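You operate a simulated robot arm through the tools that you are given. There is no shell and no other tool.

Carry out the task below with a simulated robot arm. There is one attempt and no reset: what you move stays moved.

Task
Scrub away the berry stain with the soapy sponge pad.
Fine: move the white tub to the blue mat; soap the pad; it goes back after. Set down upright: pink sponge pad. What is to be rubbed or washed off counts as gone when no trace of it is left.

The check looks at the end state, three seconds after you hand in, the way a careful person would. Anything else that was tipped, shoved, dropped, spilled or broken makes it a failure.

Robot
A 7-joint arm with a two-finger parallel gripper, fixed in place. Base frame: the origin is on the floor under the middle of its stand, x ahead of it, y to its left, z up; the work surface is at about z = 860. Readings come in mm, degrees, newtons and seconds.
It reaches about 1524 mm from its shoulder. Its first joint turns from -149.0 to 149.0 degrees. Payload 3.5 kg.
Tool frame: the origin (TCP) lies between the finger pads and is the grasp point; the fingertips stand 23 mm ahead of it; z points along the fingers, y is the line along which they close. Largest opening 94 mm; finger width 38, thickness 10; the body of the gripper, 54 by 96 mm, starts 39 mm behind the TCP.
Orientation is told as [roll, pitch, yaw] about the base's x, y, z axes, in that order, counted from this pose: with the fingers straight down and closing along the base's y, the tool's x points along the base's -x, its y along +y and its z along -z.

Tools
- The arm moves only by the tool jog_arm. Its argument "rows" is a list of rows, each a list of 3 entries, a list of its own where there are three numbers: the turn, a rotation vector about the base's x, y, z in units of 180 degrees (1.0 is 180 degrees), then the shift along the base's x, y, z in units of 100 mm (1.0 is 100 mm), then the finger opening in mm, from 0 to 94. In form: [[[ax, ay, az], [x, y, z], gripper], ...]. A call has 1 to 20 rows; each row is the pose to reach, as a shift and turn from the pose commanded when the call began. A call with a number of a shift or a turn outside -1 to 1 is refused whole. A row lasts 0.2 s, in which the tool goes at most 50 mm and 8.6 degrees; a call with a longer step from one row to the next is refused whole, and so is a gripper value outside its range. A pose out of reach is approached as far as the arm can. The call stops where the force on the tool passes 50 N (or 10 N more than at its start, if that is more) or the arm is blocked; 0.2 s more then pass. The fingers move at their own pace (about 153 mm/s each) and stop on an object; they squeeze with about 36 N. The grip force told is the motor's: it shows also when the fingers shut on nothing. Time passes only in rows, and 0.2 s behind the last, so rows that repeat a pose let the fingers close. The reply holds the time, the measured pose of the TCP, the force on the tool along the base axes, the opening and the grip force, in the units named above and with some noise, with the torque about the TCP (base axes, N m) and any sound that the robot's microphone picked up.
- Cameras (640 x 400 px; columns grow to the right, rows downward): "scene" is fixed at [399.7, 650.9, 1491.1]; the picture's right is [0.80, -0.59, 0.00], its down [-0.43, -0.58, -0.69] and it looks along [0.41, 0.56, -0.72] (base axes); focal length 214 px, centre (320, 200). "wrist" rides on the gripper at [86, 16, -74] in the tool frame; the picture's right is [-0.18, 0.98, 0.00], its down [-0.58, -0.11, -0.81] and it looks along [-0.79, -0.15, 0.59] (tool axes); focal length 243 px, centre (320, 200). There is no depth. A picture from a camera that has moved, and an enlarged one, comes with that camera's place and axes in the base frame and with its lens.
- camera(camera): a new picture of that camera. No time passes.
- close_up(camera, box): a new picture of the part [left, top, right, bottom] of that camera's present view, enlarged. No time passes.
- sign_off(): hands the job in; it is judged then, once.

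Places have to be worked out from the pictures, the camera data and where the tool is seen. Open the gripper and draw the arm clear of the work before you hand the job in, unless the task says otherwise.

The tools are called as a command line: name --argument value ..., lists and objects as JSON in quotes. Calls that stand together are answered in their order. jog_arm: Moves the arm, as the interface text tells. Its arguments: {"type":"object","properties":{"rows":{"type":"array"}},"required":["rows"]} The other tools are called the same way: camera (camera) takes a picture; close_up (camera, box) takes an enlarged picture of a part of a camera's view; sign_off () hands the job in.

At the start:

```text
clock: 0.0
tcp_pos: [508.9, 971.9, 1235.2]
tcp_rot: [0.0, 0.0, -0.1]
wrist_force: [0.4, 1.0, 0.2]
moment: [0.02, 0.0, 0.01]
width: 93.8
grasp_force: 0.1
```

scene: 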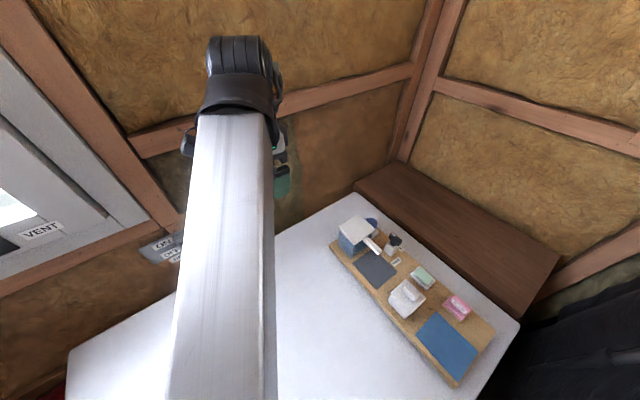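
wrist: 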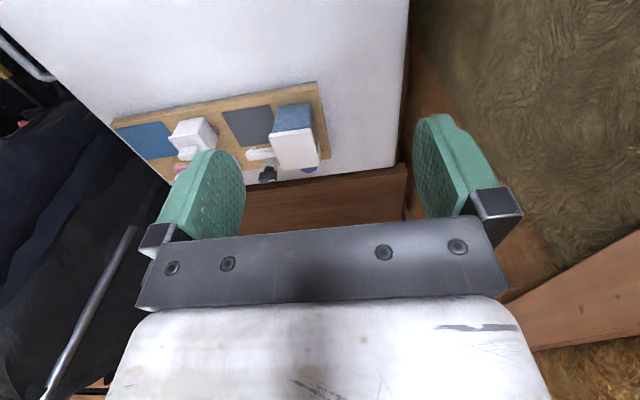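

I'll start by looking at the work area more closely from both cameras.

close_up --camera "scene" --box '[320, 200, 510, 390]'

close_up --camera "wrist" --box '[100, 70, 340, 220]'

```text
2.11 times, centred on (415, 295) of scene
camera zoom: at [399.7, 650.9, 1491.1], right [0.8, -0.59, 0.0], down [-0.43, -0.58, -0.69], along [0.41, 0.56, -0.72], focal length 452 px, centre (120, 0)
```

zoom: 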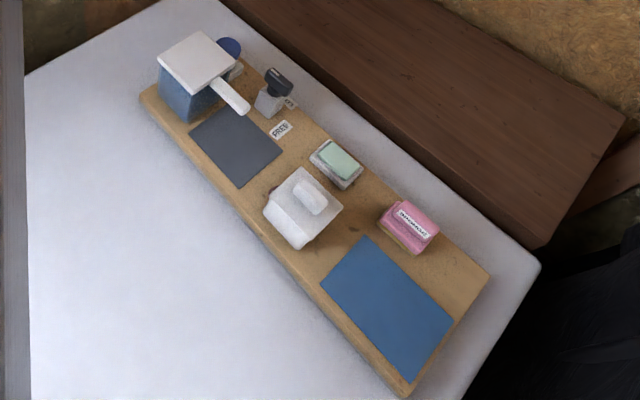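

```text
2.67 times, centred on (220, 145) of wrist
camera zoom: at [421.9, 987.3, 1309.8], right [0.18, 0.98, 0.0], down [0.58, -0.11, 0.81], along [0.79, -0.15, -0.59], focal length 647 px, centre (587, 347)
```

zoom: 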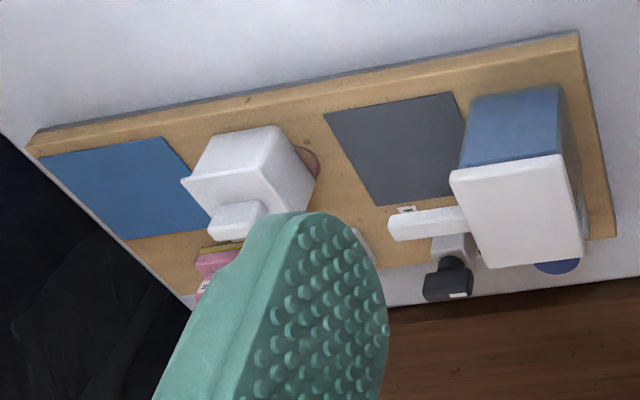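

The board runs along y at about x 650–825, with the blue mat near (700,560), the tub over the stain, a soap bar, and the pink pad. I'll bring the wrist camera over the board for a closer look, staying high.

jog_arm --rows '[[[0, 0, 0], [0.1, -0.33, 0], 90], [[0, 0, 0], [0.2, -0.66, 0], 90], [[0, 0, 0], [0.3, -1, 0], 90]]'

```text
clock: 0.8
tcp_pos: [538.5, 872.3, 1234.1]
tcp_rot: [0.0, -0.1, 0.1]
wrist_force: [-0.8, -0.3, 0.0]
moment: [0.01, -0.03, 0.01]
width: 90.1
grasp_force: 0.1
```

The move tracked as commanded. I continue toward y≈780 for the view.

jog_arm --rows '[[[0, 0, 0], [0.1, -0.33, 0], 90], [[0, 0, 0], [0.2, -0.66, -0.1], 90], [[0, 0, 0], [0.3, -1, -0.2], 90]]'

camera --camera "wrist"

camera --camera "scene"

```text
clock: 1.6
tcp_pos: [567.4, 771.7, 1215.2]
tcp_rot: [0.0, 0.0, 0.0]
wrist_force: [0.4, 0.6, 0.0]
moment: [0.0, -0.01, -0.01]
width: 90.3
grasp_force: 0.2
```

```text
taken
camera wrist: at [480.9, 786.9, 1290.2], right [0.18, 0.98, 0.0], down [0.58, -0.11, 0.81], along [0.79, -0.15, -0.59], focal length 243 px, centre (320, 200)
```

wrist: 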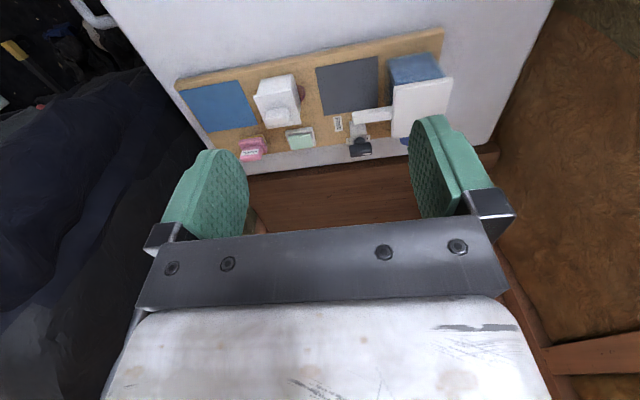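

```text
taken
```

scene: 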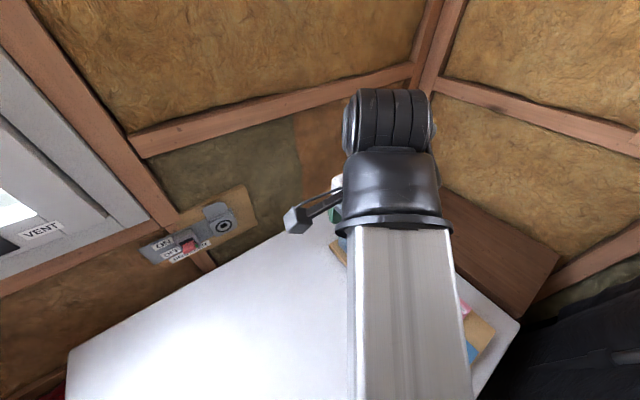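

The wrist view now covers the whole board; I'll enlarge it to identify the objects and the stain.

close_up --camera "wrist" --box '[170, 60, 330, 160]'

close_up --camera "wrist" --box '[300, 40, 460, 160]'

close_up --camera "scene" --box '[130, 180, 260, 270]'

```text
4.00 times, centred on (250, 110) of wrist
camera zoom: at [480.9, 786.9, 1290.2], right [0.18, 0.98, 0.0], down [0.58, -0.11, 0.81], along [0.79, -0.15, -0.59], focal length 970 px, centre (600, 560)
```

zoom: 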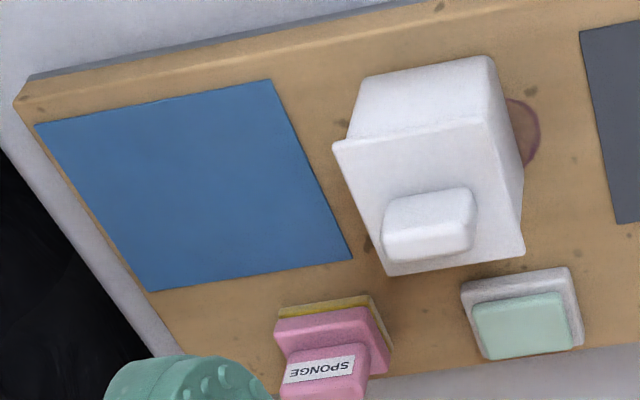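

```text
3.33 times, centred on (380, 100) of wrist
camera zoom: at [480.9, 786.9, 1290.2], right [0.18, 0.98, 0.0], down [0.58, -0.11, 0.81], along [0.79, -0.15, -0.59], focal length 809 px, centre (120, 533)
```

zoom: 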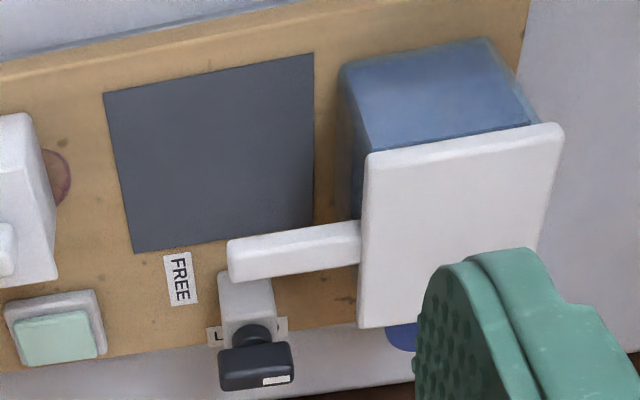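

```text
4.44 times, centred on (195, 225) of scene
camera zoom: at [399.7, 650.9, 1491.1], right [0.8, -0.59, 0.0], down [-0.43, -0.58, -0.69], along [0.41, 0.56, -0.72], focal length 953 px, centre (876, 89)
```

zoom: 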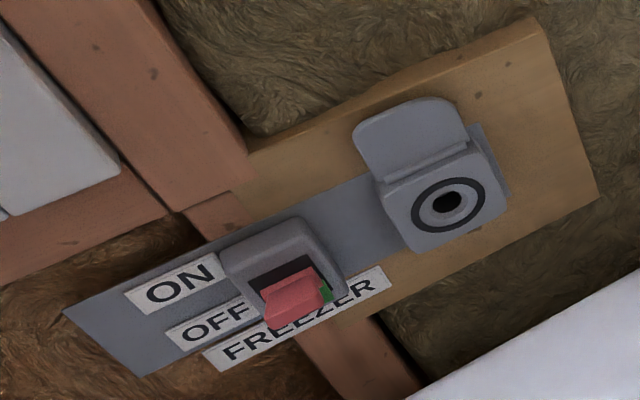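

The board holds the white tub (centre ≈ (692,680), ~60 mm tall with a knob), the stain peeking out at ≈ (700,715), the soap bar on a dish at ≈ (795,688), and the pink SPONGE pad at ≈ (795,584). I lower the camera for a closer look at the tub.

jog_arm --rows '[[[0, 0, 0], [0, -0.25, -0.3], 90], [[0, 0, 0], [0, -0.5, -0.6], 90], [[0, 0, 0], [0, -0.8, -1.0], 90], [[0, 0, 0], [0, -0.8, -1.0], 90]]'

camera --camera "wrist"

close_up --camera "wrist" --box '[230, 60, 430, 185]'

```text
clock: 2.6
tcp_pos: [570.7, 691.7, 1115.2]
tcp_rot: [0.0, 0.0, 0.0]
wrist_force: [-0.9, 0.5, -0.1]
moment: [-0.01, 0.0, -0.03]
width: 90.2
grasp_force: 0.1
```

```text
taken
camera wrist: at [482.4, 707.4, 1189.9], right [0.18, 0.98, 0.0], down [0.58, -0.11, 0.81], along [0.79, -0.15, -0.59], focal length 243 px, centre (320, 200)
```

wrist: 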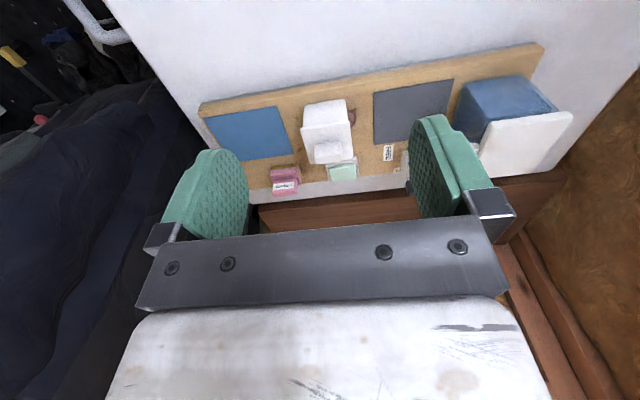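

```text
3.20 times, centred on (330, 122) of wrist
camera zoom: at [482.4, 707.4, 1189.9], right [0.18, 0.98, 0.0], down [0.58, -0.11, 0.81], along [0.79, -0.15, -0.59], focal length 776 px, centre (288, 448)
```

zoom: 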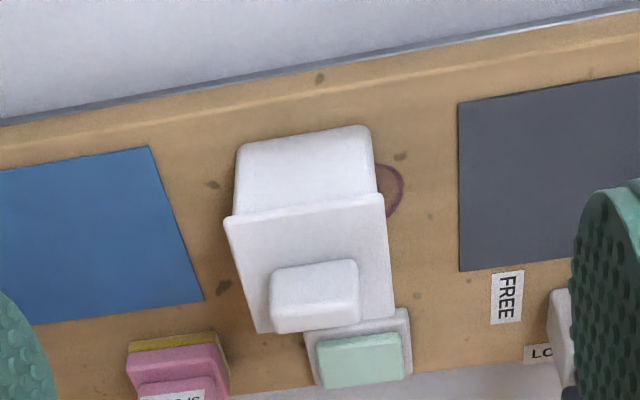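

The board top is at about z≈887 and the tub's lid at z≈940, spanning x 665–728, y 648–709. I need the knob's size and the tub seams, so I enlarge those.

close_up --camera "wrist" --box '[290, 90, 370, 185]'

close_up --camera "wrist" --box '[250, 140, 370, 205]'

```text
4.21 times, centred on (330, 138) of wrist
camera zoom: at [482.4, 707.4, 1189.9], right [0.18, 0.98, 0.0], down [0.58, -0.11, 0.81], along [0.79, -0.15, -0.59], focal length 1022 px, centre (278, 463)
```

zoom: 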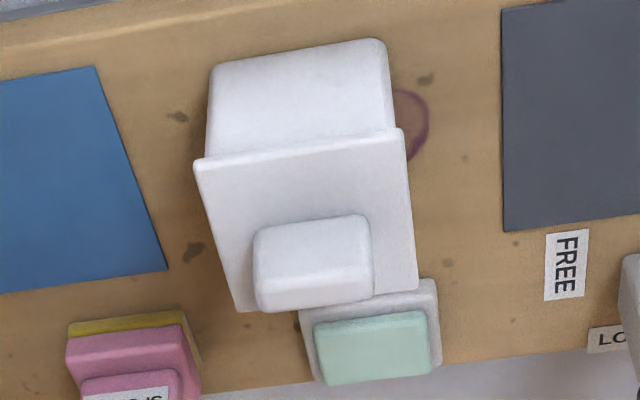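

```text
5.33 times, centred on (310, 172) of wrist
camera zoom: at [482.4, 707.4, 1189.9], right [0.18, 0.98, 0.0], down [0.58, -0.11, 0.81], along [0.79, -0.15, -0.59], focal length 1294 px, centre (373, 347)
```

zoom: 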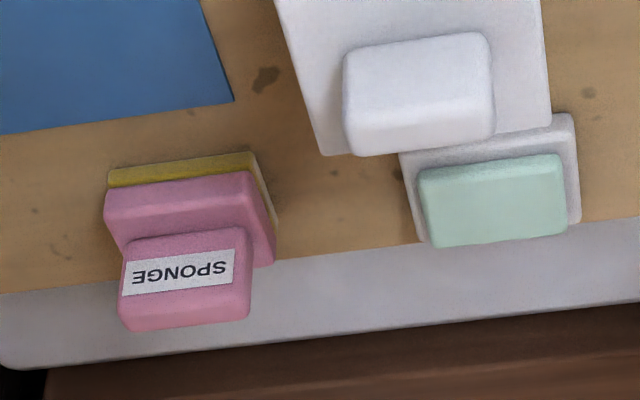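

The knob is about 35 mm long in y, ~16 mm thick in x, centred near (701,678), with its top at z≈961. I'll move above it, then check alignment before descending.

jog_arm --rows '[[[0, 0, 0], [0.3, -0.05, 0], 70], [[0, 0, 0], [0.65, -0.1, -0.15], 70], [[0, 0, 0], [0.95, -0.135, -0.35], 70], [[0, 0, 0], [1.0, -0.135, -0.6], 70], [[0, 0, 0], [1.0, -0.135, -0.6], 70]]'

camera --camera "wrist"

```text
clock: 3.8
tcp_pos: [668.8, 678.7, 1055.2]
tcp_rot: [0.0, 0.0, -0.1]
wrist_force: [1.3, -0.2, -0.2]
moment: [-0.01, 0.01, -0.03]
width: 70.2
grasp_force: 0.0
```

```text
taken
camera wrist: at [582.6, 693.4, 1129.5], right [0.18, 0.98, 0.0], down [0.58, -0.11, 0.81], along [0.79, -0.15, -0.59], focal length 243 px, centre (320, 200)
```

wrist: 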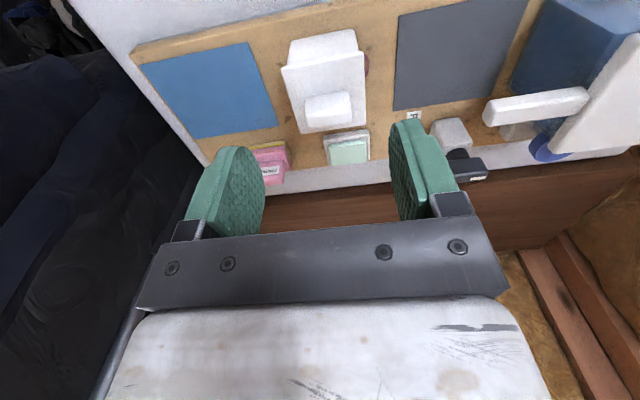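

Now nearer; I enlarge the tub and the soap/pad area to refine the measurements.

close_up --camera "wrist" --box '[270, 20, 390, 140]'

close_up --camera "wrist" --box '[245, 110, 395, 195]'

```text
3.33 times, centred on (330, 80) of wrist
camera zoom: at [582.6, 693.4, 1129.5], right [0.18, 0.98, 0.0], down [0.58, -0.11, 0.81], along [0.79, -0.15, -0.59], focal length 809 px, centre (287, 600)
```

zoom: 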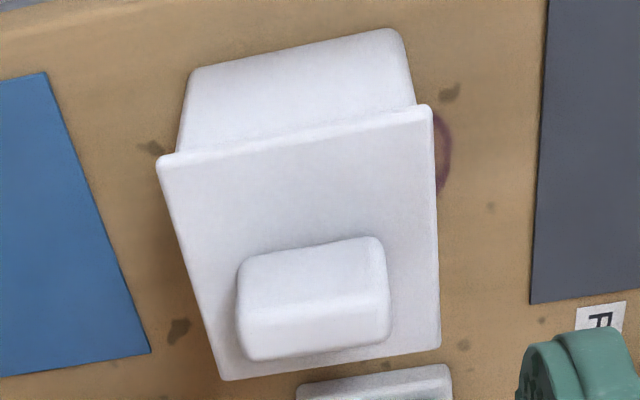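

```text
4.27 times, centred on (320, 152) of wrist
camera zoom: at [582.6, 693.4, 1129.5], right [0.18, 0.98, 0.0], down [0.58, -0.11, 0.81], along [0.79, -0.15, -0.59], focal length 1035 px, centre (320, 403)
```

zoom: 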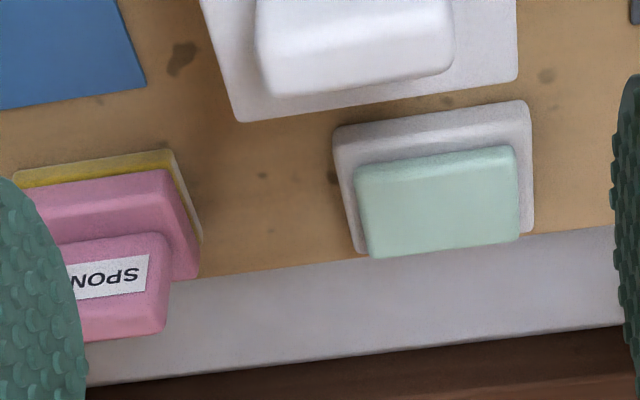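

Knob refined: centre ≈ (700,678.3), y 661–695.5, top z≈961, lid top ≈940. I shift over it and descend with fingers open along y to straddle the knob's ends, stopping just above the lid.

jog_arm --rows '[[[0, 0, 0], [0.2, 0, -0.1], 66], [[0, 0, 0], [0.31, 0.0, -0.3], 66], [[0, 0, 0], [0.31, 0.0, -0.55], 66], [[0, 0, 0], [0.31, 0.0, -0.75], 66], [[0, 0, 0], [0.31, 0.0, -0.85], 66], [[0, 0, 0], [0.31, 0.0, -0.85], 66]]'

camera --camera "wrist"

camera --camera "scene"

```text
clock: 5.2
tcp_pos: [700.1, 678.4, 969.5]
tcp_rot: [0.1, 0.0, 0.0]
wrist_force: [0.5, -0.3, -0.1]
moment: [0.01, 0.0, 0.01]
width: 65.8
grasp_force: 0.1
```

```text
taken
camera wrist: at [611.8, 693.7, 1044.8], right [0.18, 0.98, 0.0], down [0.58, -0.11, 0.81], along [0.79, -0.15, -0.59], focal length 243 px, centre (320, 200)
```

wrist: 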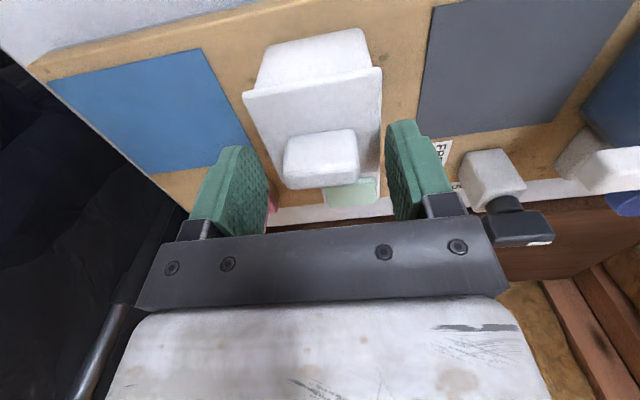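

```text
taken
```

scene: 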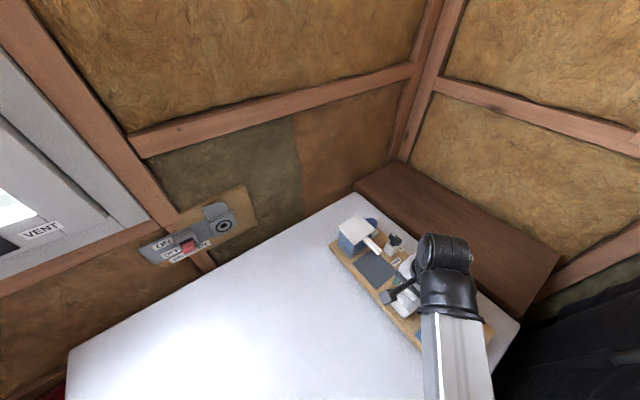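

The knob sits between the fingers with the tips just above the lid. I descend 3 more mm and close.

jog_arm --rows '[[[0, 0, 0], [0, 0, -0.03], 66], [[0, 0, 0], [0, 0, -0.03], 40], [[0, 0, 0], [0, 0, -0.03], 20], [[0, 0, 0], [0, 0, -0.03], 20], [[0, 0, 0], [0, 0, -0.03], 20]]'

camera --camera "wrist"

```text
clock: 6.4
tcp_pos: [699.6, 678.4, 966.5]
tcp_rot: [0.0, 0.0, 0.1]
wrist_force: [-0.5, 8.1, 12.6]
moment: [0.25, 0.0, -0.01]
width: 49.2
grasp_force: 36.0
```

```text
taken
camera wrist: at [612.2, 694.0, 1042.2], right [0.18, 0.98, 0.0], down [0.58, -0.11, 0.81], along [0.79, -0.15, -0.59], focal length 243 px, centre (320, 200)
```

wrist: 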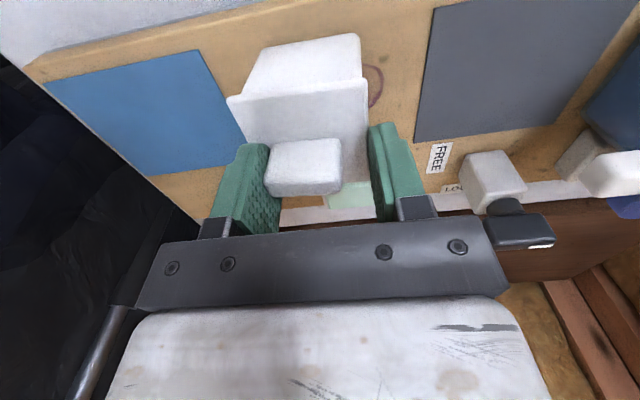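

The fingers stopped at 49 mm with side force, wider than the knob, and the tub seems shifted toward -y. I look closer before doing anything else.

close_up --camera "wrist" --box '[210, 20, 430, 220]'

close_up --camera "scene" --box '[370, 220, 500, 350]'

```text
2.00 times, centred on (320, 120) of wrist
camera zoom: at [612.2, 694.0, 1042.2], right [0.18, 0.98, 0.0], down [0.58, -0.11, 0.81], along [0.79, -0.15, -0.59], focal length 485 px, centre (320, 360)
```

zoom: 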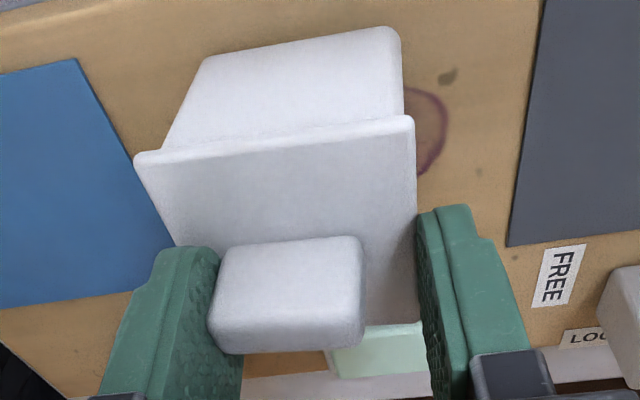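

```text
3.08 times, centred on (435, 285) of scene
camera zoom: at [399.7, 650.9, 1491.1], right [0.8, -0.59, 0.0], down [-0.43, -0.58, -0.69], along [0.41, 0.56, -0.72], focal length 660 px, centre (-34, -62)
```

zoom: 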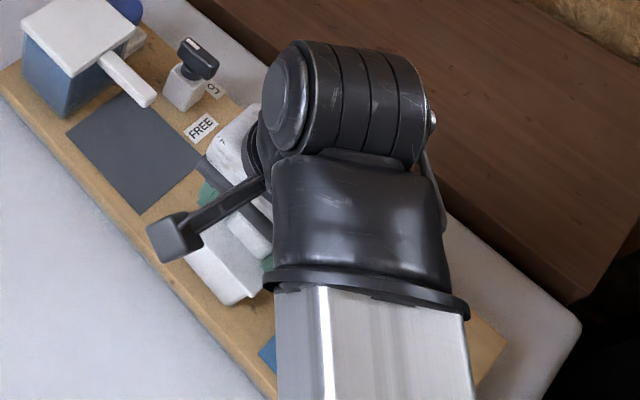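

The right finger caught the lid's +y edge (lid top is a bit higher than I judged) while the left one sits on the knob. I open, rise, and re-image before regripping.

jog_arm --rows '[[[0, 0, 0], [0, 0, 0], 60], [[0, 0, 0], [0, 0, 0], 70], [[0, 0, 0], [0, 0, 0.05], 70], [[0, 0, 0], [0, 0, 0.2], 70], [[0, 0, 0], [0, 0, 0.4], 70], [[0, 0, 0], [0, 0, 0.4], 70]]'

camera --camera "wrist"

close_up --camera "wrist" --box '[220, 20, 420, 200]'

```text
clock: 7.8
tcp_pos: [700.9, 677.5, 1007.2]
tcp_rot: [-0.1, -0.1, 0.0]
wrist_force: [-0.5, -0.7, 0.3]
moment: [-0.01, 0.02, 0.03]
width: 70.0
grasp_force: 0.1
```

```text
taken
camera wrist: at [613.2, 693.2, 1082.3], right [0.18, 0.98, 0.0], down [0.58, -0.11, 0.81], along [0.79, -0.15, -0.59], focal length 243 px, centre (320, 200)
```

wrist: 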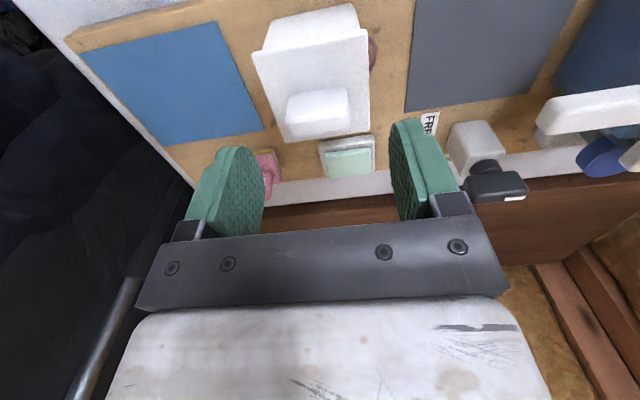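

```text
2.22 times, centred on (320, 110) of wrist
camera zoom: at [613.2, 693.2, 1082.3], right [0.18, 0.98, 0.0], down [0.58, -0.11, 0.81], along [0.79, -0.15, -0.59], focal length 539 px, centre (320, 400)
```

zoom: 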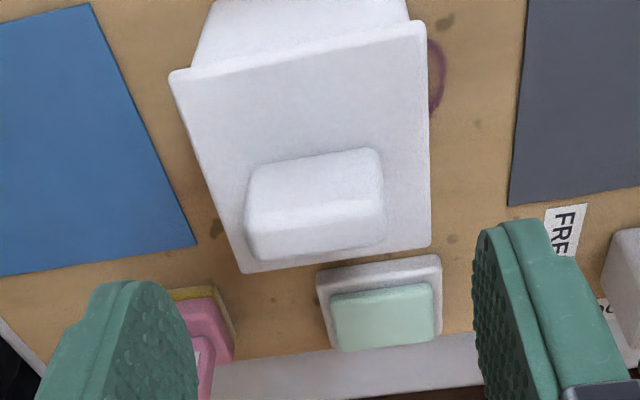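

The tub rocked back to centre ≈ (694,677); multi-view consistency puts the lid top at ≈945 and knob top at ≈966. I regrip the knob higher (tips ≈ z 949) and with a narrower opening.

jog_arm --rows '[[[0, 0, 0], [-0.03, -0.01, -0.1], 54], [[0, 0, 0], [-0.03, -0.01, -0.25], 54], [[0, 0, 0], [-0.03, -0.01, -0.35], 54], [[0, 0, 0], [-0.03, -0.01, -0.35], 40], [[0, 0, 0], [-0.03, -0.01, -0.35], 25], [[0, 0, 0], [-0.03, -0.01, -0.35], 25], [[0, 0, 0], [-0.03, -0.01, -0.35], 25]]'

close_up --camera "wrist" --box '[210, 20, 430, 220]'

```text
clock: 9.4
tcp_pos: [697.5, 678.2, 970.6]
tcp_rot: [0.0, 0.0, 0.0]
wrist_force: [-0.1, 0.7, -0.1]
moment: [0.0, -0.02, -0.01]
width: 34.4
grasp_force: 36.4
```

```text
2.00 times, centred on (320, 120) of wrist
camera zoom: at [610.1, 692.9, 1046.6], right [0.18, 0.98, 0.0], down [0.58, -0.11, 0.81], along [0.79, -0.15, -0.59], focal length 485 px, centre (320, 360)
```

zoom: 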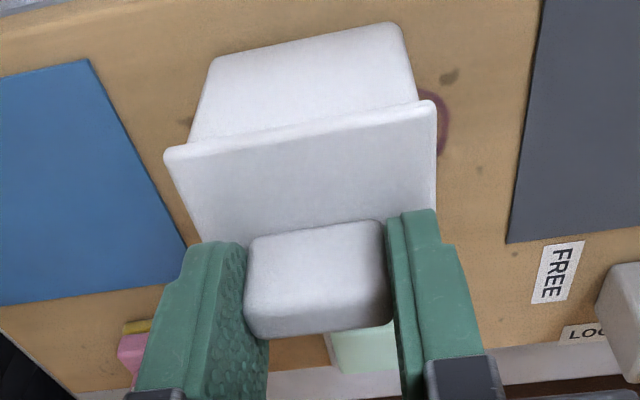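

The knob is now gripped cleanly (34.4 mm, no side force). I lift a few millimetres to test whether the whole tub comes with the lid.

jog_arm --rows '[[[0, 0, 0], [0, 0, 0.04], 25], [[0, 0, 0], [0, 0, 0.08], 25], [[0, 0, 0], [0, 0, 0.08], 25], [[0, 0, 0], [0, 0, 0.08], 25]]'

close_up --camera "wrist" --box '[210, 20, 430, 220]'

```text
clock: 10.4
tcp_pos: [698.2, 679.0, 979.3]
tcp_rot: [-0.1, -0.1, 0.1]
wrist_force: [0.6, 0.1, -0.7]
moment: [0.03, 0.03, 0.01]
width: 34.7
grasp_force: 36.0
```

```text
2.00 times, centred on (320, 120) of wrist
camera zoom: at [610.2, 693.1, 1054.8], right [0.18, 0.98, 0.0], down [0.58, -0.11, 0.81], along [0.79, -0.15, -0.59], focal length 485 px, centre (320, 360)
```

zoom: 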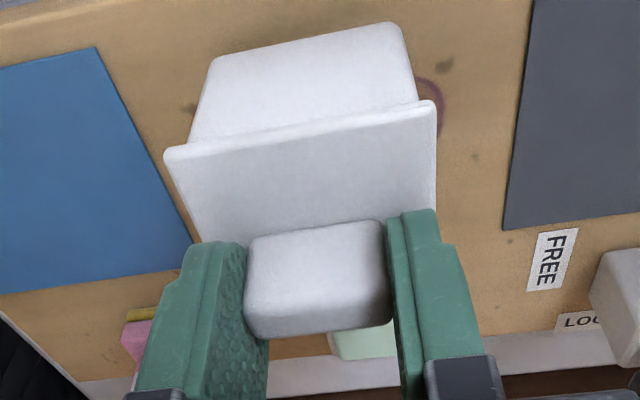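

Tub and lid rise together as one piece. I carry it up and over to the blue mat (mat spans x 660–750, y 504–612).

jog_arm --rows '[[[0, 0, 0], [0, 0, 0.2], 25], [[0, 0, 0], [0, 0, 0.35], 25], [[0, 0, 0], [0.03, -0.2, 0.35], 25], [[0, 0, 0], [0.06, -0.5, 0.35], 25], [[0, 0, 0], [0.1, -0.75, 0.35], 25], [[0, 0, 0], [0.1, -0.95, 0.35], 25], [[0, 0, 0], [0.1, -0.95, 0.35], 25]]'

camera --camera "wrist"

```text
clock: 12.0
tcp_pos: [707.1, 582.9, 1014.4]
tcp_rot: [-0.1, 0.0, 0.0]
wrist_force: [-0.5, -0.1, -0.4]
moment: [-0.02, -0.03, -0.04]
width: 34.8
grasp_force: 35.9
```

```text
taken
camera wrist: at [620.0, 597.1, 1090.2], right [0.18, 0.98, 0.0], down [0.58, -0.11, 0.81], along [0.79, -0.15, -0.59], focal length 243 px, centre (320, 200)
```

wrist: 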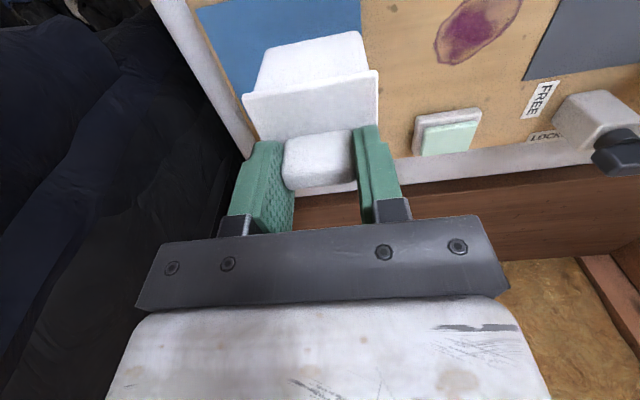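

The stain is fully uncovered now. I finish the shift over the mat and lower slowly to the mat surface.

jog_arm --rows '[[[0, 0, 0], [0, -0.15, 0], 25], [[0, 0, 0], [0, -0.24, -0.1], 25], [[0, 0, 0], [0, -0.24, -0.25], 25], [[0, 0, 0], [0, -0.24, -0.35], 25], [[0, 0, 0], [0, -0.24, -0.385], 25], [[0, 0, 0], [0, -0.24, -0.4], 25], [[0, 0, 0], [0, -0.24, -0.41], 25], [[0, 0, 0], [0, -0.24, -0.41], 25]]'

close_up --camera "wrist" --box '[180, 0, 440, 220]'

```text
clock: 13.8
tcp_pos: [707.9, 558.6, 972.8]
tcp_rot: [0.0, 0.0, 0.1]
wrist_force: [0.2, 0.4, -1.0]
moment: [0.02, 0.02, 0.02]
width: 34.8
grasp_force: 36.0
```

```text
1.82 times, centred on (310, 110) of wrist
camera zoom: at [619.5, 573.7, 1048.6], right [0.18, 0.98, 0.0], down [0.58, -0.11, 0.81], along [0.79, -0.15, -0.59], focal length 441 px, centre (338, 364)
```

zoom: 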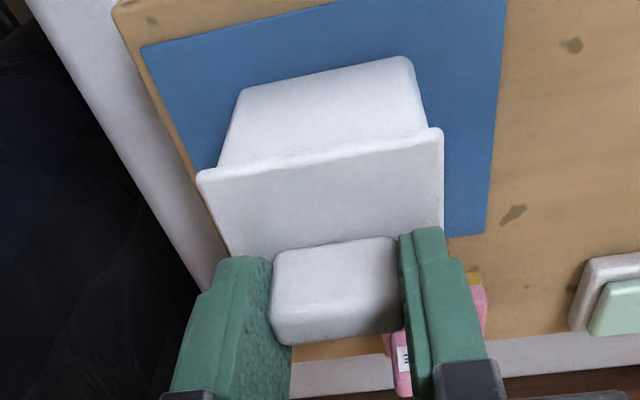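

The tub is inside the mat and still hanging (−1 N). I lower in 1 mm steps until contact.

jog_arm --rows '[[[0, 0, 0], [0, 0, -0.01], 25], [[0, 0, 0], [0, 0, -0.02], 25], [[0, 0, 0], [0, 0, -0.02], 25]]'

```text
clock: 14.6
tcp_pos: [705.6, 557.6, 973.2]
tcp_rot: [0.0, -0.1, -0.1]
wrist_force: [0.6, 0.7, 27.8]
moment: [-0.02, 0.08, -0.04]
width: 34.8
grasp_force: 35.7
```

Contact is made (28 N). I ease up 1 mm, open the fingers a little, and retract upward.

jog_arm --rows '[[[0, 0, 0], [0, 0, 0.01], 25], [[0, 0, 0], [0, 0, 0.01], 25], [[0, 0, 0], [0, 0, 0.01], 50], [[0, 0, 0], [0, 0, 0.01], 54], [[0, 0, 0], [0, 0, 0.15], 54], [[0, 0, 0], [0, 0, 0.4], 54], [[0, 0, 0], [0, 0, 0.8], 54], [[0, 0, 0], [0, 0, 0.8], 54]]'

camera --camera "wrist"

```text
clock: 16.4
tcp_pos: [707.0, 558.2, 1052.8]
tcp_rot: [0.1, 0.0, 0.0]
wrist_force: [0.2, -0.3, 0.1]
moment: [0.02, 0.0, 0.01]
width: 54.0
grasp_force: 0.0
```

```text
taken
camera wrist: at [619.7, 572.9, 1127.4], right [0.18, 0.98, 0.0], down [0.58, -0.11, 0.81], along [0.79, -0.15, -0.59], focal length 243 px, centre (320, 200)
```

wrist: 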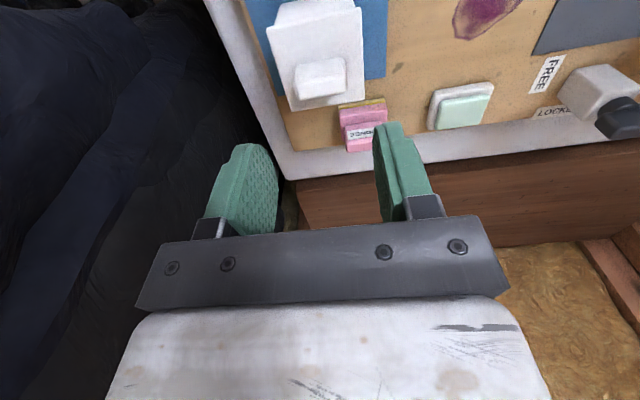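

The tub stands squarely on the mat. Now I enlarge the pad, the soap and the stain.

close_up --camera "wrist" --box '[320, 80, 400, 160]'

close_up --camera "wrist" --box '[410, 0, 560, 140]'

close_up --camera "scene" --box '[320, 200, 510, 390]'

```text
5.00 times, centred on (360, 120) of wrist
camera zoom: at [619.7, 572.9, 1127.4], right [0.18, 0.98, 0.0], down [0.58, -0.11, 0.81], along [0.79, -0.15, -0.59], focal length 1213 px, centre (120, 600)
```

zoom: 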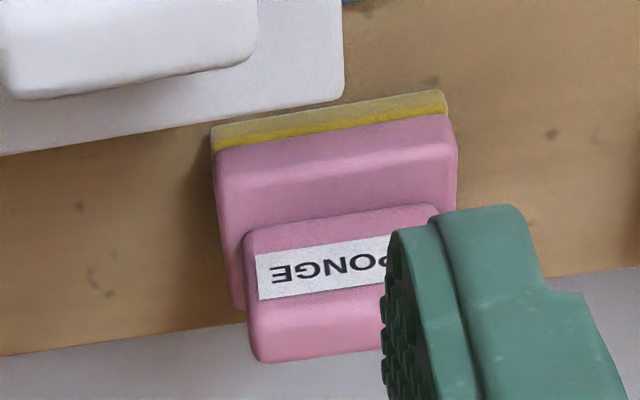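

```text
2.86 times, centred on (485, 70) of wrist
camera zoom: at [619.7, 572.9, 1127.4], right [0.18, 0.98, 0.0], down [0.58, -0.11, 0.81], along [0.79, -0.15, -0.59], focal length 693 px, centre (-151, 571)
```

zoom: 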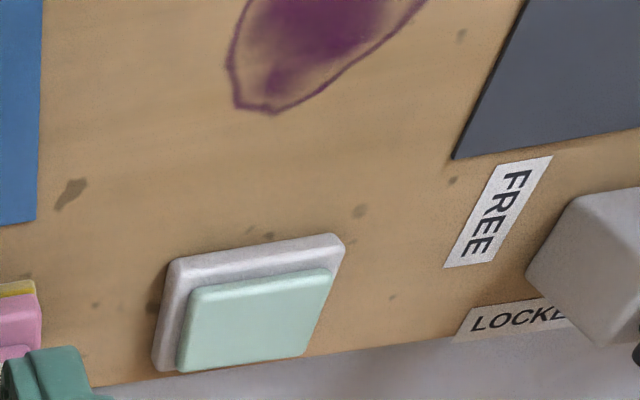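

```text
2.11 times, centred on (415, 295) of scene
camera zoom: at [399.7, 650.9, 1491.1], right [0.8, -0.59, 0.0], down [-0.43, -0.58, -0.69], along [0.41, 0.56, -0.72], focal length 452 px, centre (120, 0)
```

zoom: 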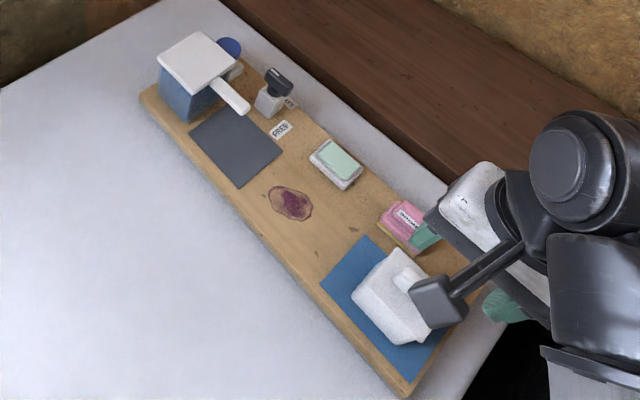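

The stain is about 45×55 mm centred near (703,697). The pad's grip is ≈ 40 mm long in y (569–609), ~16 mm thick, centred ≈ (793.5,588.8). I move above it with fingers closing along y.

jog_arm --rows '[[[0, 0, 0], [0.3, 0.1, 0], 64], [[0, 0, 0], [0.6, 0.25, 0], 64], [[0, 0, 0], [0.86, 0.3, -0.1], 64], [[0, 0, 0], [0.86, 0.3, -0.4], 64], [[0, 0, 0], [0.86, 0.3, -0.7], 64], [[0, 0, 0], [0.86, 0.3, -0.7], 64]]'

camera --camera "wrist"

close_up --camera "wrist" --box '[220, 20, 420, 220]'

```text
clock: 17.8
tcp_pos: [793.8, 587.6, 981.5]
tcp_rot: [0.0, 0.0, 0.0]
wrist_force: [-0.2, -0.2, -1.0]
moment: [0.01, -0.02, -0.02]
width: 63.9
grasp_force: 0.0
```

```text
taken
camera wrist: at [706.1, 602.5, 1056.9], right [0.18, 0.98, 0.0], down [0.58, -0.11, 0.81], along [0.79, -0.15, -0.59], focal length 243 px, centre (320, 200)
```

wrist: 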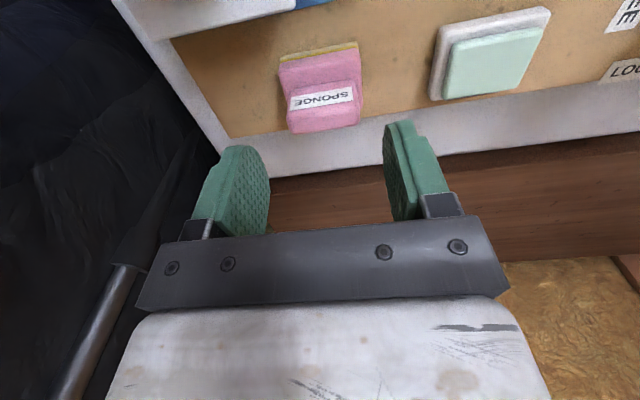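

```text
2.00 times, centred on (320, 120) of wrist
camera zoom: at [706.1, 602.5, 1056.9], right [0.18, 0.98, 0.0], down [0.58, -0.11, 0.81], along [0.79, -0.15, -0.59], focal length 485 px, centre (320, 360)
```

zoom: 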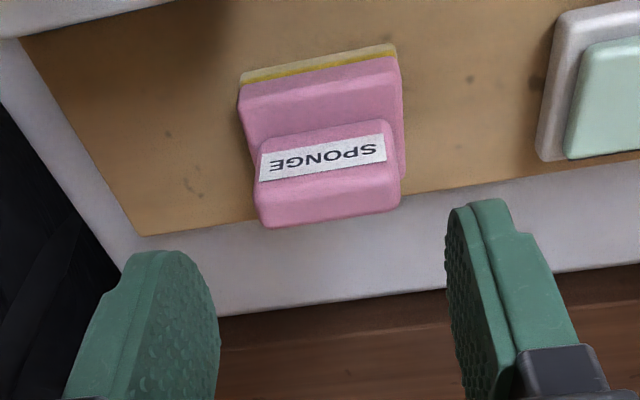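

Pad grip measures x 786–801, y 567.5–609.3, z ≈ 908–932. I narrow to 51 mm, nudge (+1.5,+1) and descend so the tips end ≈3 mm above the pad's body, then close.

jog_arm --rows '[[[0, 0, 0], [0.015, 0.01, -0.1], 52], [[0, 0, 0], [0.015, 0.01, -0.25], 51], [[0, 0, 0], [0.015, 0.01, -0.38], 51], [[0, 0, 0], [0.015, 0.01, -0.44], 51], [[0, 0, 0], [0.015, 0.01, -0.46], 51], [[0, 0, 0], [0.015, 0.01, -0.46], 51]]'

camera --camera "wrist"

close_up --camera "wrist" --box '[230, 80, 410, 220]'

```text
clock: 19.2
tcp_pos: [794.9, 589.2, 935.5]
tcp_rot: [0.0, 0.0, 0.0]
wrist_force: [0.1, 0.0, 0.5]
moment: [0.01, 0.07, 0.0]
width: 51.2
grasp_force: 0.1
```

```text
taken
camera wrist: at [707.1, 604.5, 1010.8], right [0.18, 0.98, 0.0], down [0.58, -0.11, 0.81], along [0.79, -0.15, -0.59], focal length 243 px, centre (320, 200)
```

wrist: 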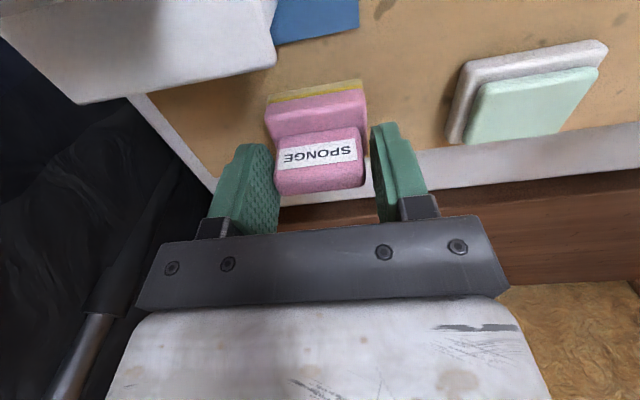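

```text
2.86 times, centred on (320, 150) of wrist
camera zoom: at [707.1, 604.5, 1010.8], right [0.18, 0.98, 0.0], down [0.58, -0.11, 0.81], along [0.79, -0.15, -0.59], focal length 693 px, centre (320, 343)
```

zoom: 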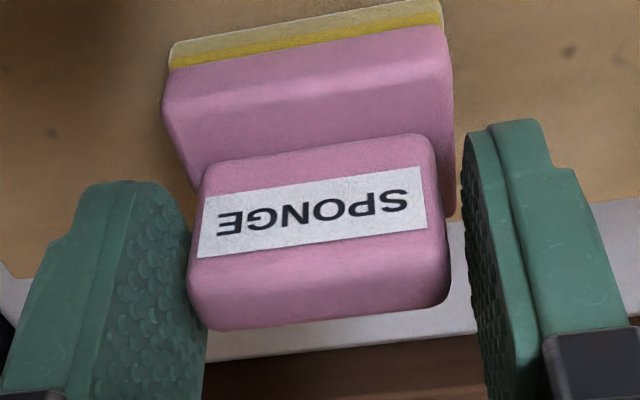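

The grip is well between the fingers with clearance on both sides. I close on it and check the force.

jog_arm --rows '[[[0, 0, 0], [0, 0, 0], 45], [[0, 0, 0], [0, 0, 0], 30], [[0, 0, 0], [0, 0, 0], 30], [[0, 0, 0], [0, 0, 0], 30]]'

close_up --camera "wrist" --box '[230, 80, 410, 220]'

```text
clock: 20.2
tcp_pos: [793.9, 589.8, 936.5]
tcp_rot: [0.0, 0.0, 0.0]
wrist_force: [0.2, 0.2, -1.1]
moment: [-0.02, 0.0, 0.04]
width: 41.1
grasp_force: 36.0
```

```text
2.86 times, centred on (320, 150) of wrist
camera zoom: at [707.1, 604.5, 1010.9], right [0.18, 0.98, 0.0], down [0.58, -0.11, 0.81], along [0.79, -0.15, -0.59], focal length 693 px, centre (320, 343)
```

zoom: 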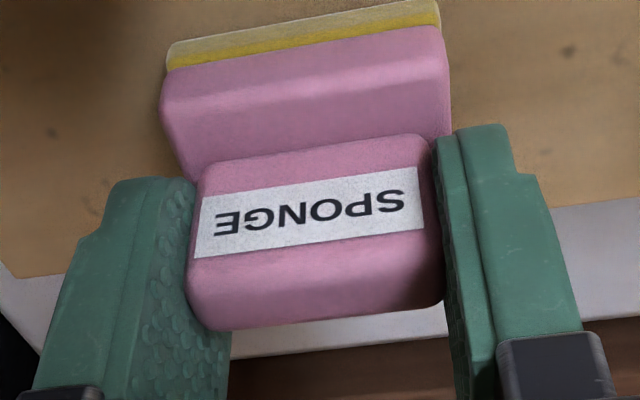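

The pad is held at 41.1 mm with no disturbance. Before lifting, I enlarge the soap in this view to judge its height.

close_up --camera "wrist" --box '[430, 20, 640, 160]'

```text
2.86 times, centred on (535, 90) of wrist
camera zoom: at [707.1, 604.5, 1010.9], right [0.18, 0.98, 0.0], down [0.58, -0.11, 0.81], along [0.79, -0.15, -0.59], focal length 693 px, centre (-294, 514)
```

zoom: 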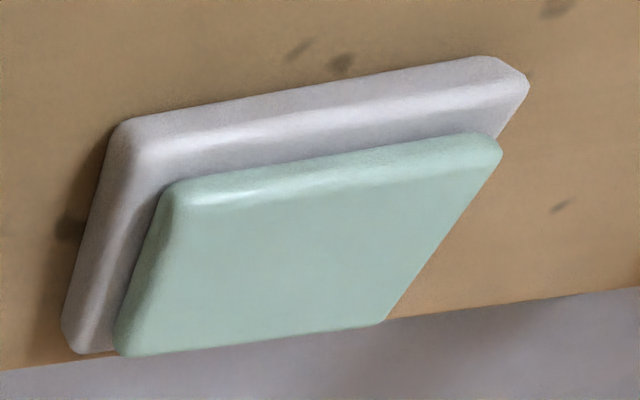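

Soap top is at z≈904, spanning x 777–812, y 666–711 (centre ≈ (795,689)). I lift the pad and carry it above the soap.

jog_arm --rows '[[[0, 0, 0], [0, 0, 0.1], 30], [[0, 0, 0], [0, 0, 0.3], 30], [[0, 0, 0], [0, 0, 0.45], 30], [[0, 0, 0], [0.01, 0.3, 0.45], 30], [[0, 0, 0], [0.015, 0.65, 0.45], 30], [[0, 0, 0], [0.015, 0.9, 0.4], 30], [[0, 0, 0], [0.015, 0.99, 0.35], 30], [[0, 0, 0], [0.015, 0.99, 0.3], 30], [[0, 0, 0], [0.015, 0.99, 0.3], 30]]'

camera --camera "wrist"

close_up --camera "wrist" --box '[210, 40, 430, 220]'

```text
clock: 22.2
tcp_pos: [796.0, 688.9, 965.5]
tcp_rot: [0.1, 0.0, 0.0]
wrist_force: [0.4, -0.5, -0.3]
moment: [-0.02, 0.0, 0.02]
width: 41.2
grasp_force: 36.4
```

```text
taken
camera wrist: at [708.4, 704.0, 1040.7], right [0.18, 0.98, 0.0], down [0.58, -0.11, 0.81], along [0.79, -0.15, -0.59], focal length 243 px, centre (320, 200)
```

wrist: 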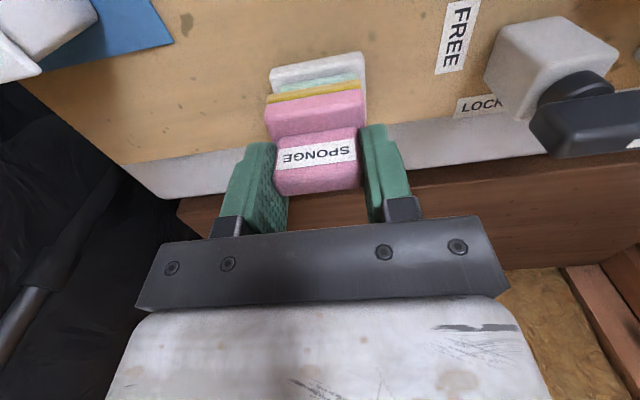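

```text
2.22 times, centred on (320, 130) of wrist
camera zoom: at [708.4, 704.0, 1040.7], right [0.18, 0.98, 0.0], down [0.58, -0.11, 0.81], along [0.79, -0.15, -0.59], focal length 539 px, centre (320, 356)
```

zoom: 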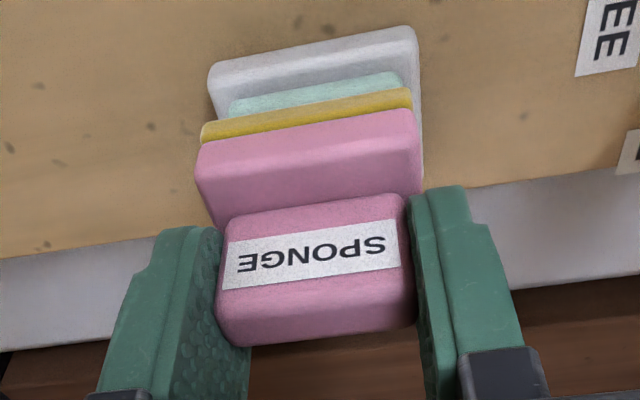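

The pad hovers over the soap, aligned. Contact is expected near TCP z≈952; I descend to 956 first and then feel for it.

jog_arm --rows '[[[0, 0, 0], [0, 0, -0.06], 30], [[0, 0, 0], [0, 0, -0.1], 30], [[0, 0, 0], [0, 0, -0.115], 30], [[0, 0, 0], [0, 0, -0.115], 30]]'

```text
clock: 23.2
tcp_pos: [795.4, 687.5, 954.9]
tcp_rot: [0.1, -0.1, 0.0]
wrist_force: [0.0, 0.4, 15.9]
moment: [0.05, 0.05, 0.0]
width: 40.8
grasp_force: 35.8
```

Contact with the soap at 16 N. I ease slightly and rub gently with short strokes along y.

jog_arm --rows '[[[0, 0, 0], [0, 0, 0.003], 30], [[0, 0, 0], [0, 0.04, 0.003], 30], [[0, 0, 0], [0, 0.08, 0.003], 30], [[0, 0, 0], [0, 0.04, 0.003], 30], [[0, 0, 0], [0, 0, 0.003], 30], [[0, 0, 0], [0, -0.04, 0.003], 30], [[0, 0, 0], [0, -0.08, 0.003], 30], [[0, 0, 0], [0, -0.04, 0.003], 30], [[0, 0, 0], [0, 0, 0.003], 30], [[0, 0, 0], [0, 0, 0.003], 30]]'

close_up --camera "wrist" --box '[210, 40, 430, 220]'

```text
clock: 25.4
tcp_pos: [795.7, 686.5, 955.7]
tcp_rot: [0.0, -0.1, 0.0]
wrist_force: [-0.3, -7.2, 20.2]
moment: [-0.25, 0.02, 0.02]
width: 41.0
grasp_force: 35.9
```

```text
2.22 times, centred on (320, 130) of wrist
camera zoom: at [708.6, 702.4, 1030.1], right [0.18, 0.98, 0.0], down [0.58, -0.11, 0.81], along [0.79, -0.15, -0.59], focal length 539 px, centre (320, 356)
```

zoom: 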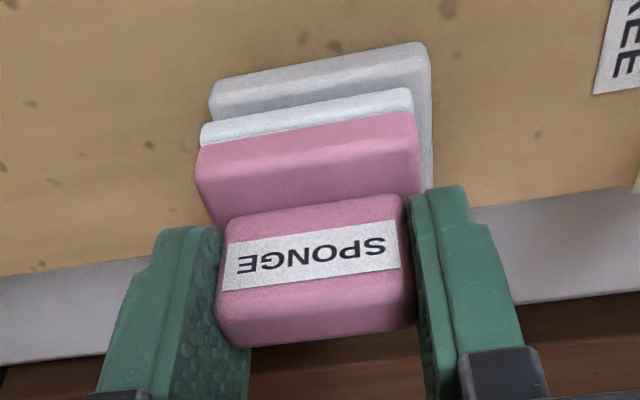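

The pad's scrub layer turned foamy white — it's soaped. I lift straight up and check that the soap hasn't moved.

jog_arm --rows '[[[0, 0, 0], [0, 0, 0.03], 30], [[0, 0, 0], [0, 0, 0.15], 30], [[0, 0, 0], [0, 0, 0.35], 30], [[0, 0, 0], [-0.3, 0, 0.35], 30], [[0, 0, 0], [-0.65, 0.05, 0.35], 30], [[0, 0, 0], [-0.9, 0.07, 0.35], 30], [[0, 0, 0], [-0.9, 0.07, 0.35], 30]]'

camera --camera "wrist"

close_up --camera "scene" --box '[320, 200, 510, 390]'

```text
clock: 27.0
tcp_pos: [705.4, 695.5, 989.6]
tcp_rot: [0.0, 0.0, 0.0]
wrist_force: [0.1, 0.4, 0.0]
moment: [0.02, 0.01, 0.0]
width: 41.0
grasp_force: 36.1
```

```text
taken
camera wrist: at [618.5, 711.2, 1065.1], right [0.18, 0.98, 0.0], down [0.58, -0.11, 0.81], along [0.79, -0.15, -0.59], focal length 243 px, centre (320, 200)
```

wrist: 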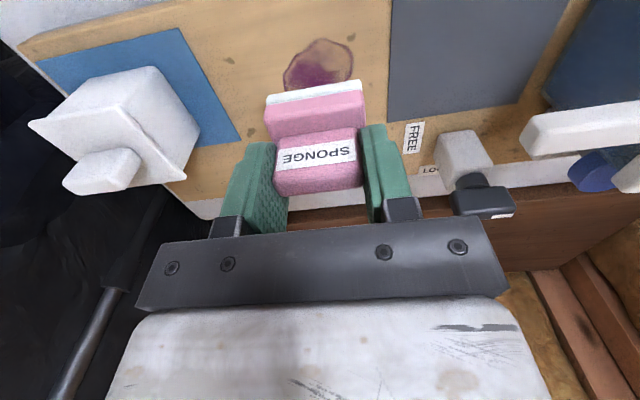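

```text
2.11 times, centred on (415, 295) of scene
camera zoom: at [399.7, 650.9, 1491.1], right [0.8, -0.59, 0.0], down [-0.43, -0.58, -0.69], along [0.41, 0.56, -0.72], focal length 452 px, centre (120, 0)
```

zoom: 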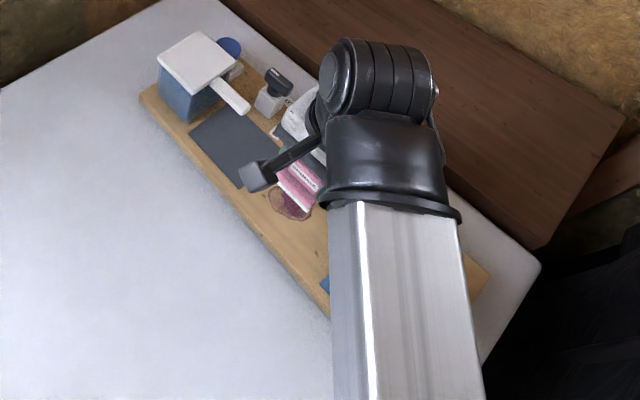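

The stain spans roughly x 682–725, y 667–720, clear of both mats and the dish. I descend the soapy pad onto its centre, feeling for contact near TCP z≈936.

jog_arm --rows '[[[0, 0, 0], [-0.02, -0.01, -0.2], 30], [[0, 0, 0], [-0.02, -0.01, -0.4], 30], [[0, 0, 0], [-0.02, -0.01, -0.5], 30], [[0, 0, 0], [-0.02, -0.01, -0.525], 30], [[0, 0, 0], [-0.02, -0.01, -0.535], 30], [[0, 0, 0], [-0.02, -0.01, -0.535], 30]]'

```text
clock: 28.4
tcp_pos: [705.5, 696.0, 935.8]
tcp_rot: [0.1, 0.0, -0.1]
wrist_force: [0.0, -0.3, -0.8]
moment: [0.01, 0.01, -0.01]
width: 40.8
grasp_force: 35.9
```

No contact yet at 936.2; I continue down in fine steps.

jog_arm --rows '[[[0, 0, 0], [0, 0, -0.005], 30], [[0, 0, 0], [0, 0, -0.01], 30], [[0, 0, 0], [0, 0, -0.01], 30]]'

```text
clock: 29.2
tcp_pos: [703.3, 694.4, 934.4]
tcp_rot: [0.0, 0.0, 0.0]
wrist_force: [0.6, 0.3, 6.9]
moment: [0.01, 0.01, 0.0]
width: 41.0
grasp_force: 36.1
```

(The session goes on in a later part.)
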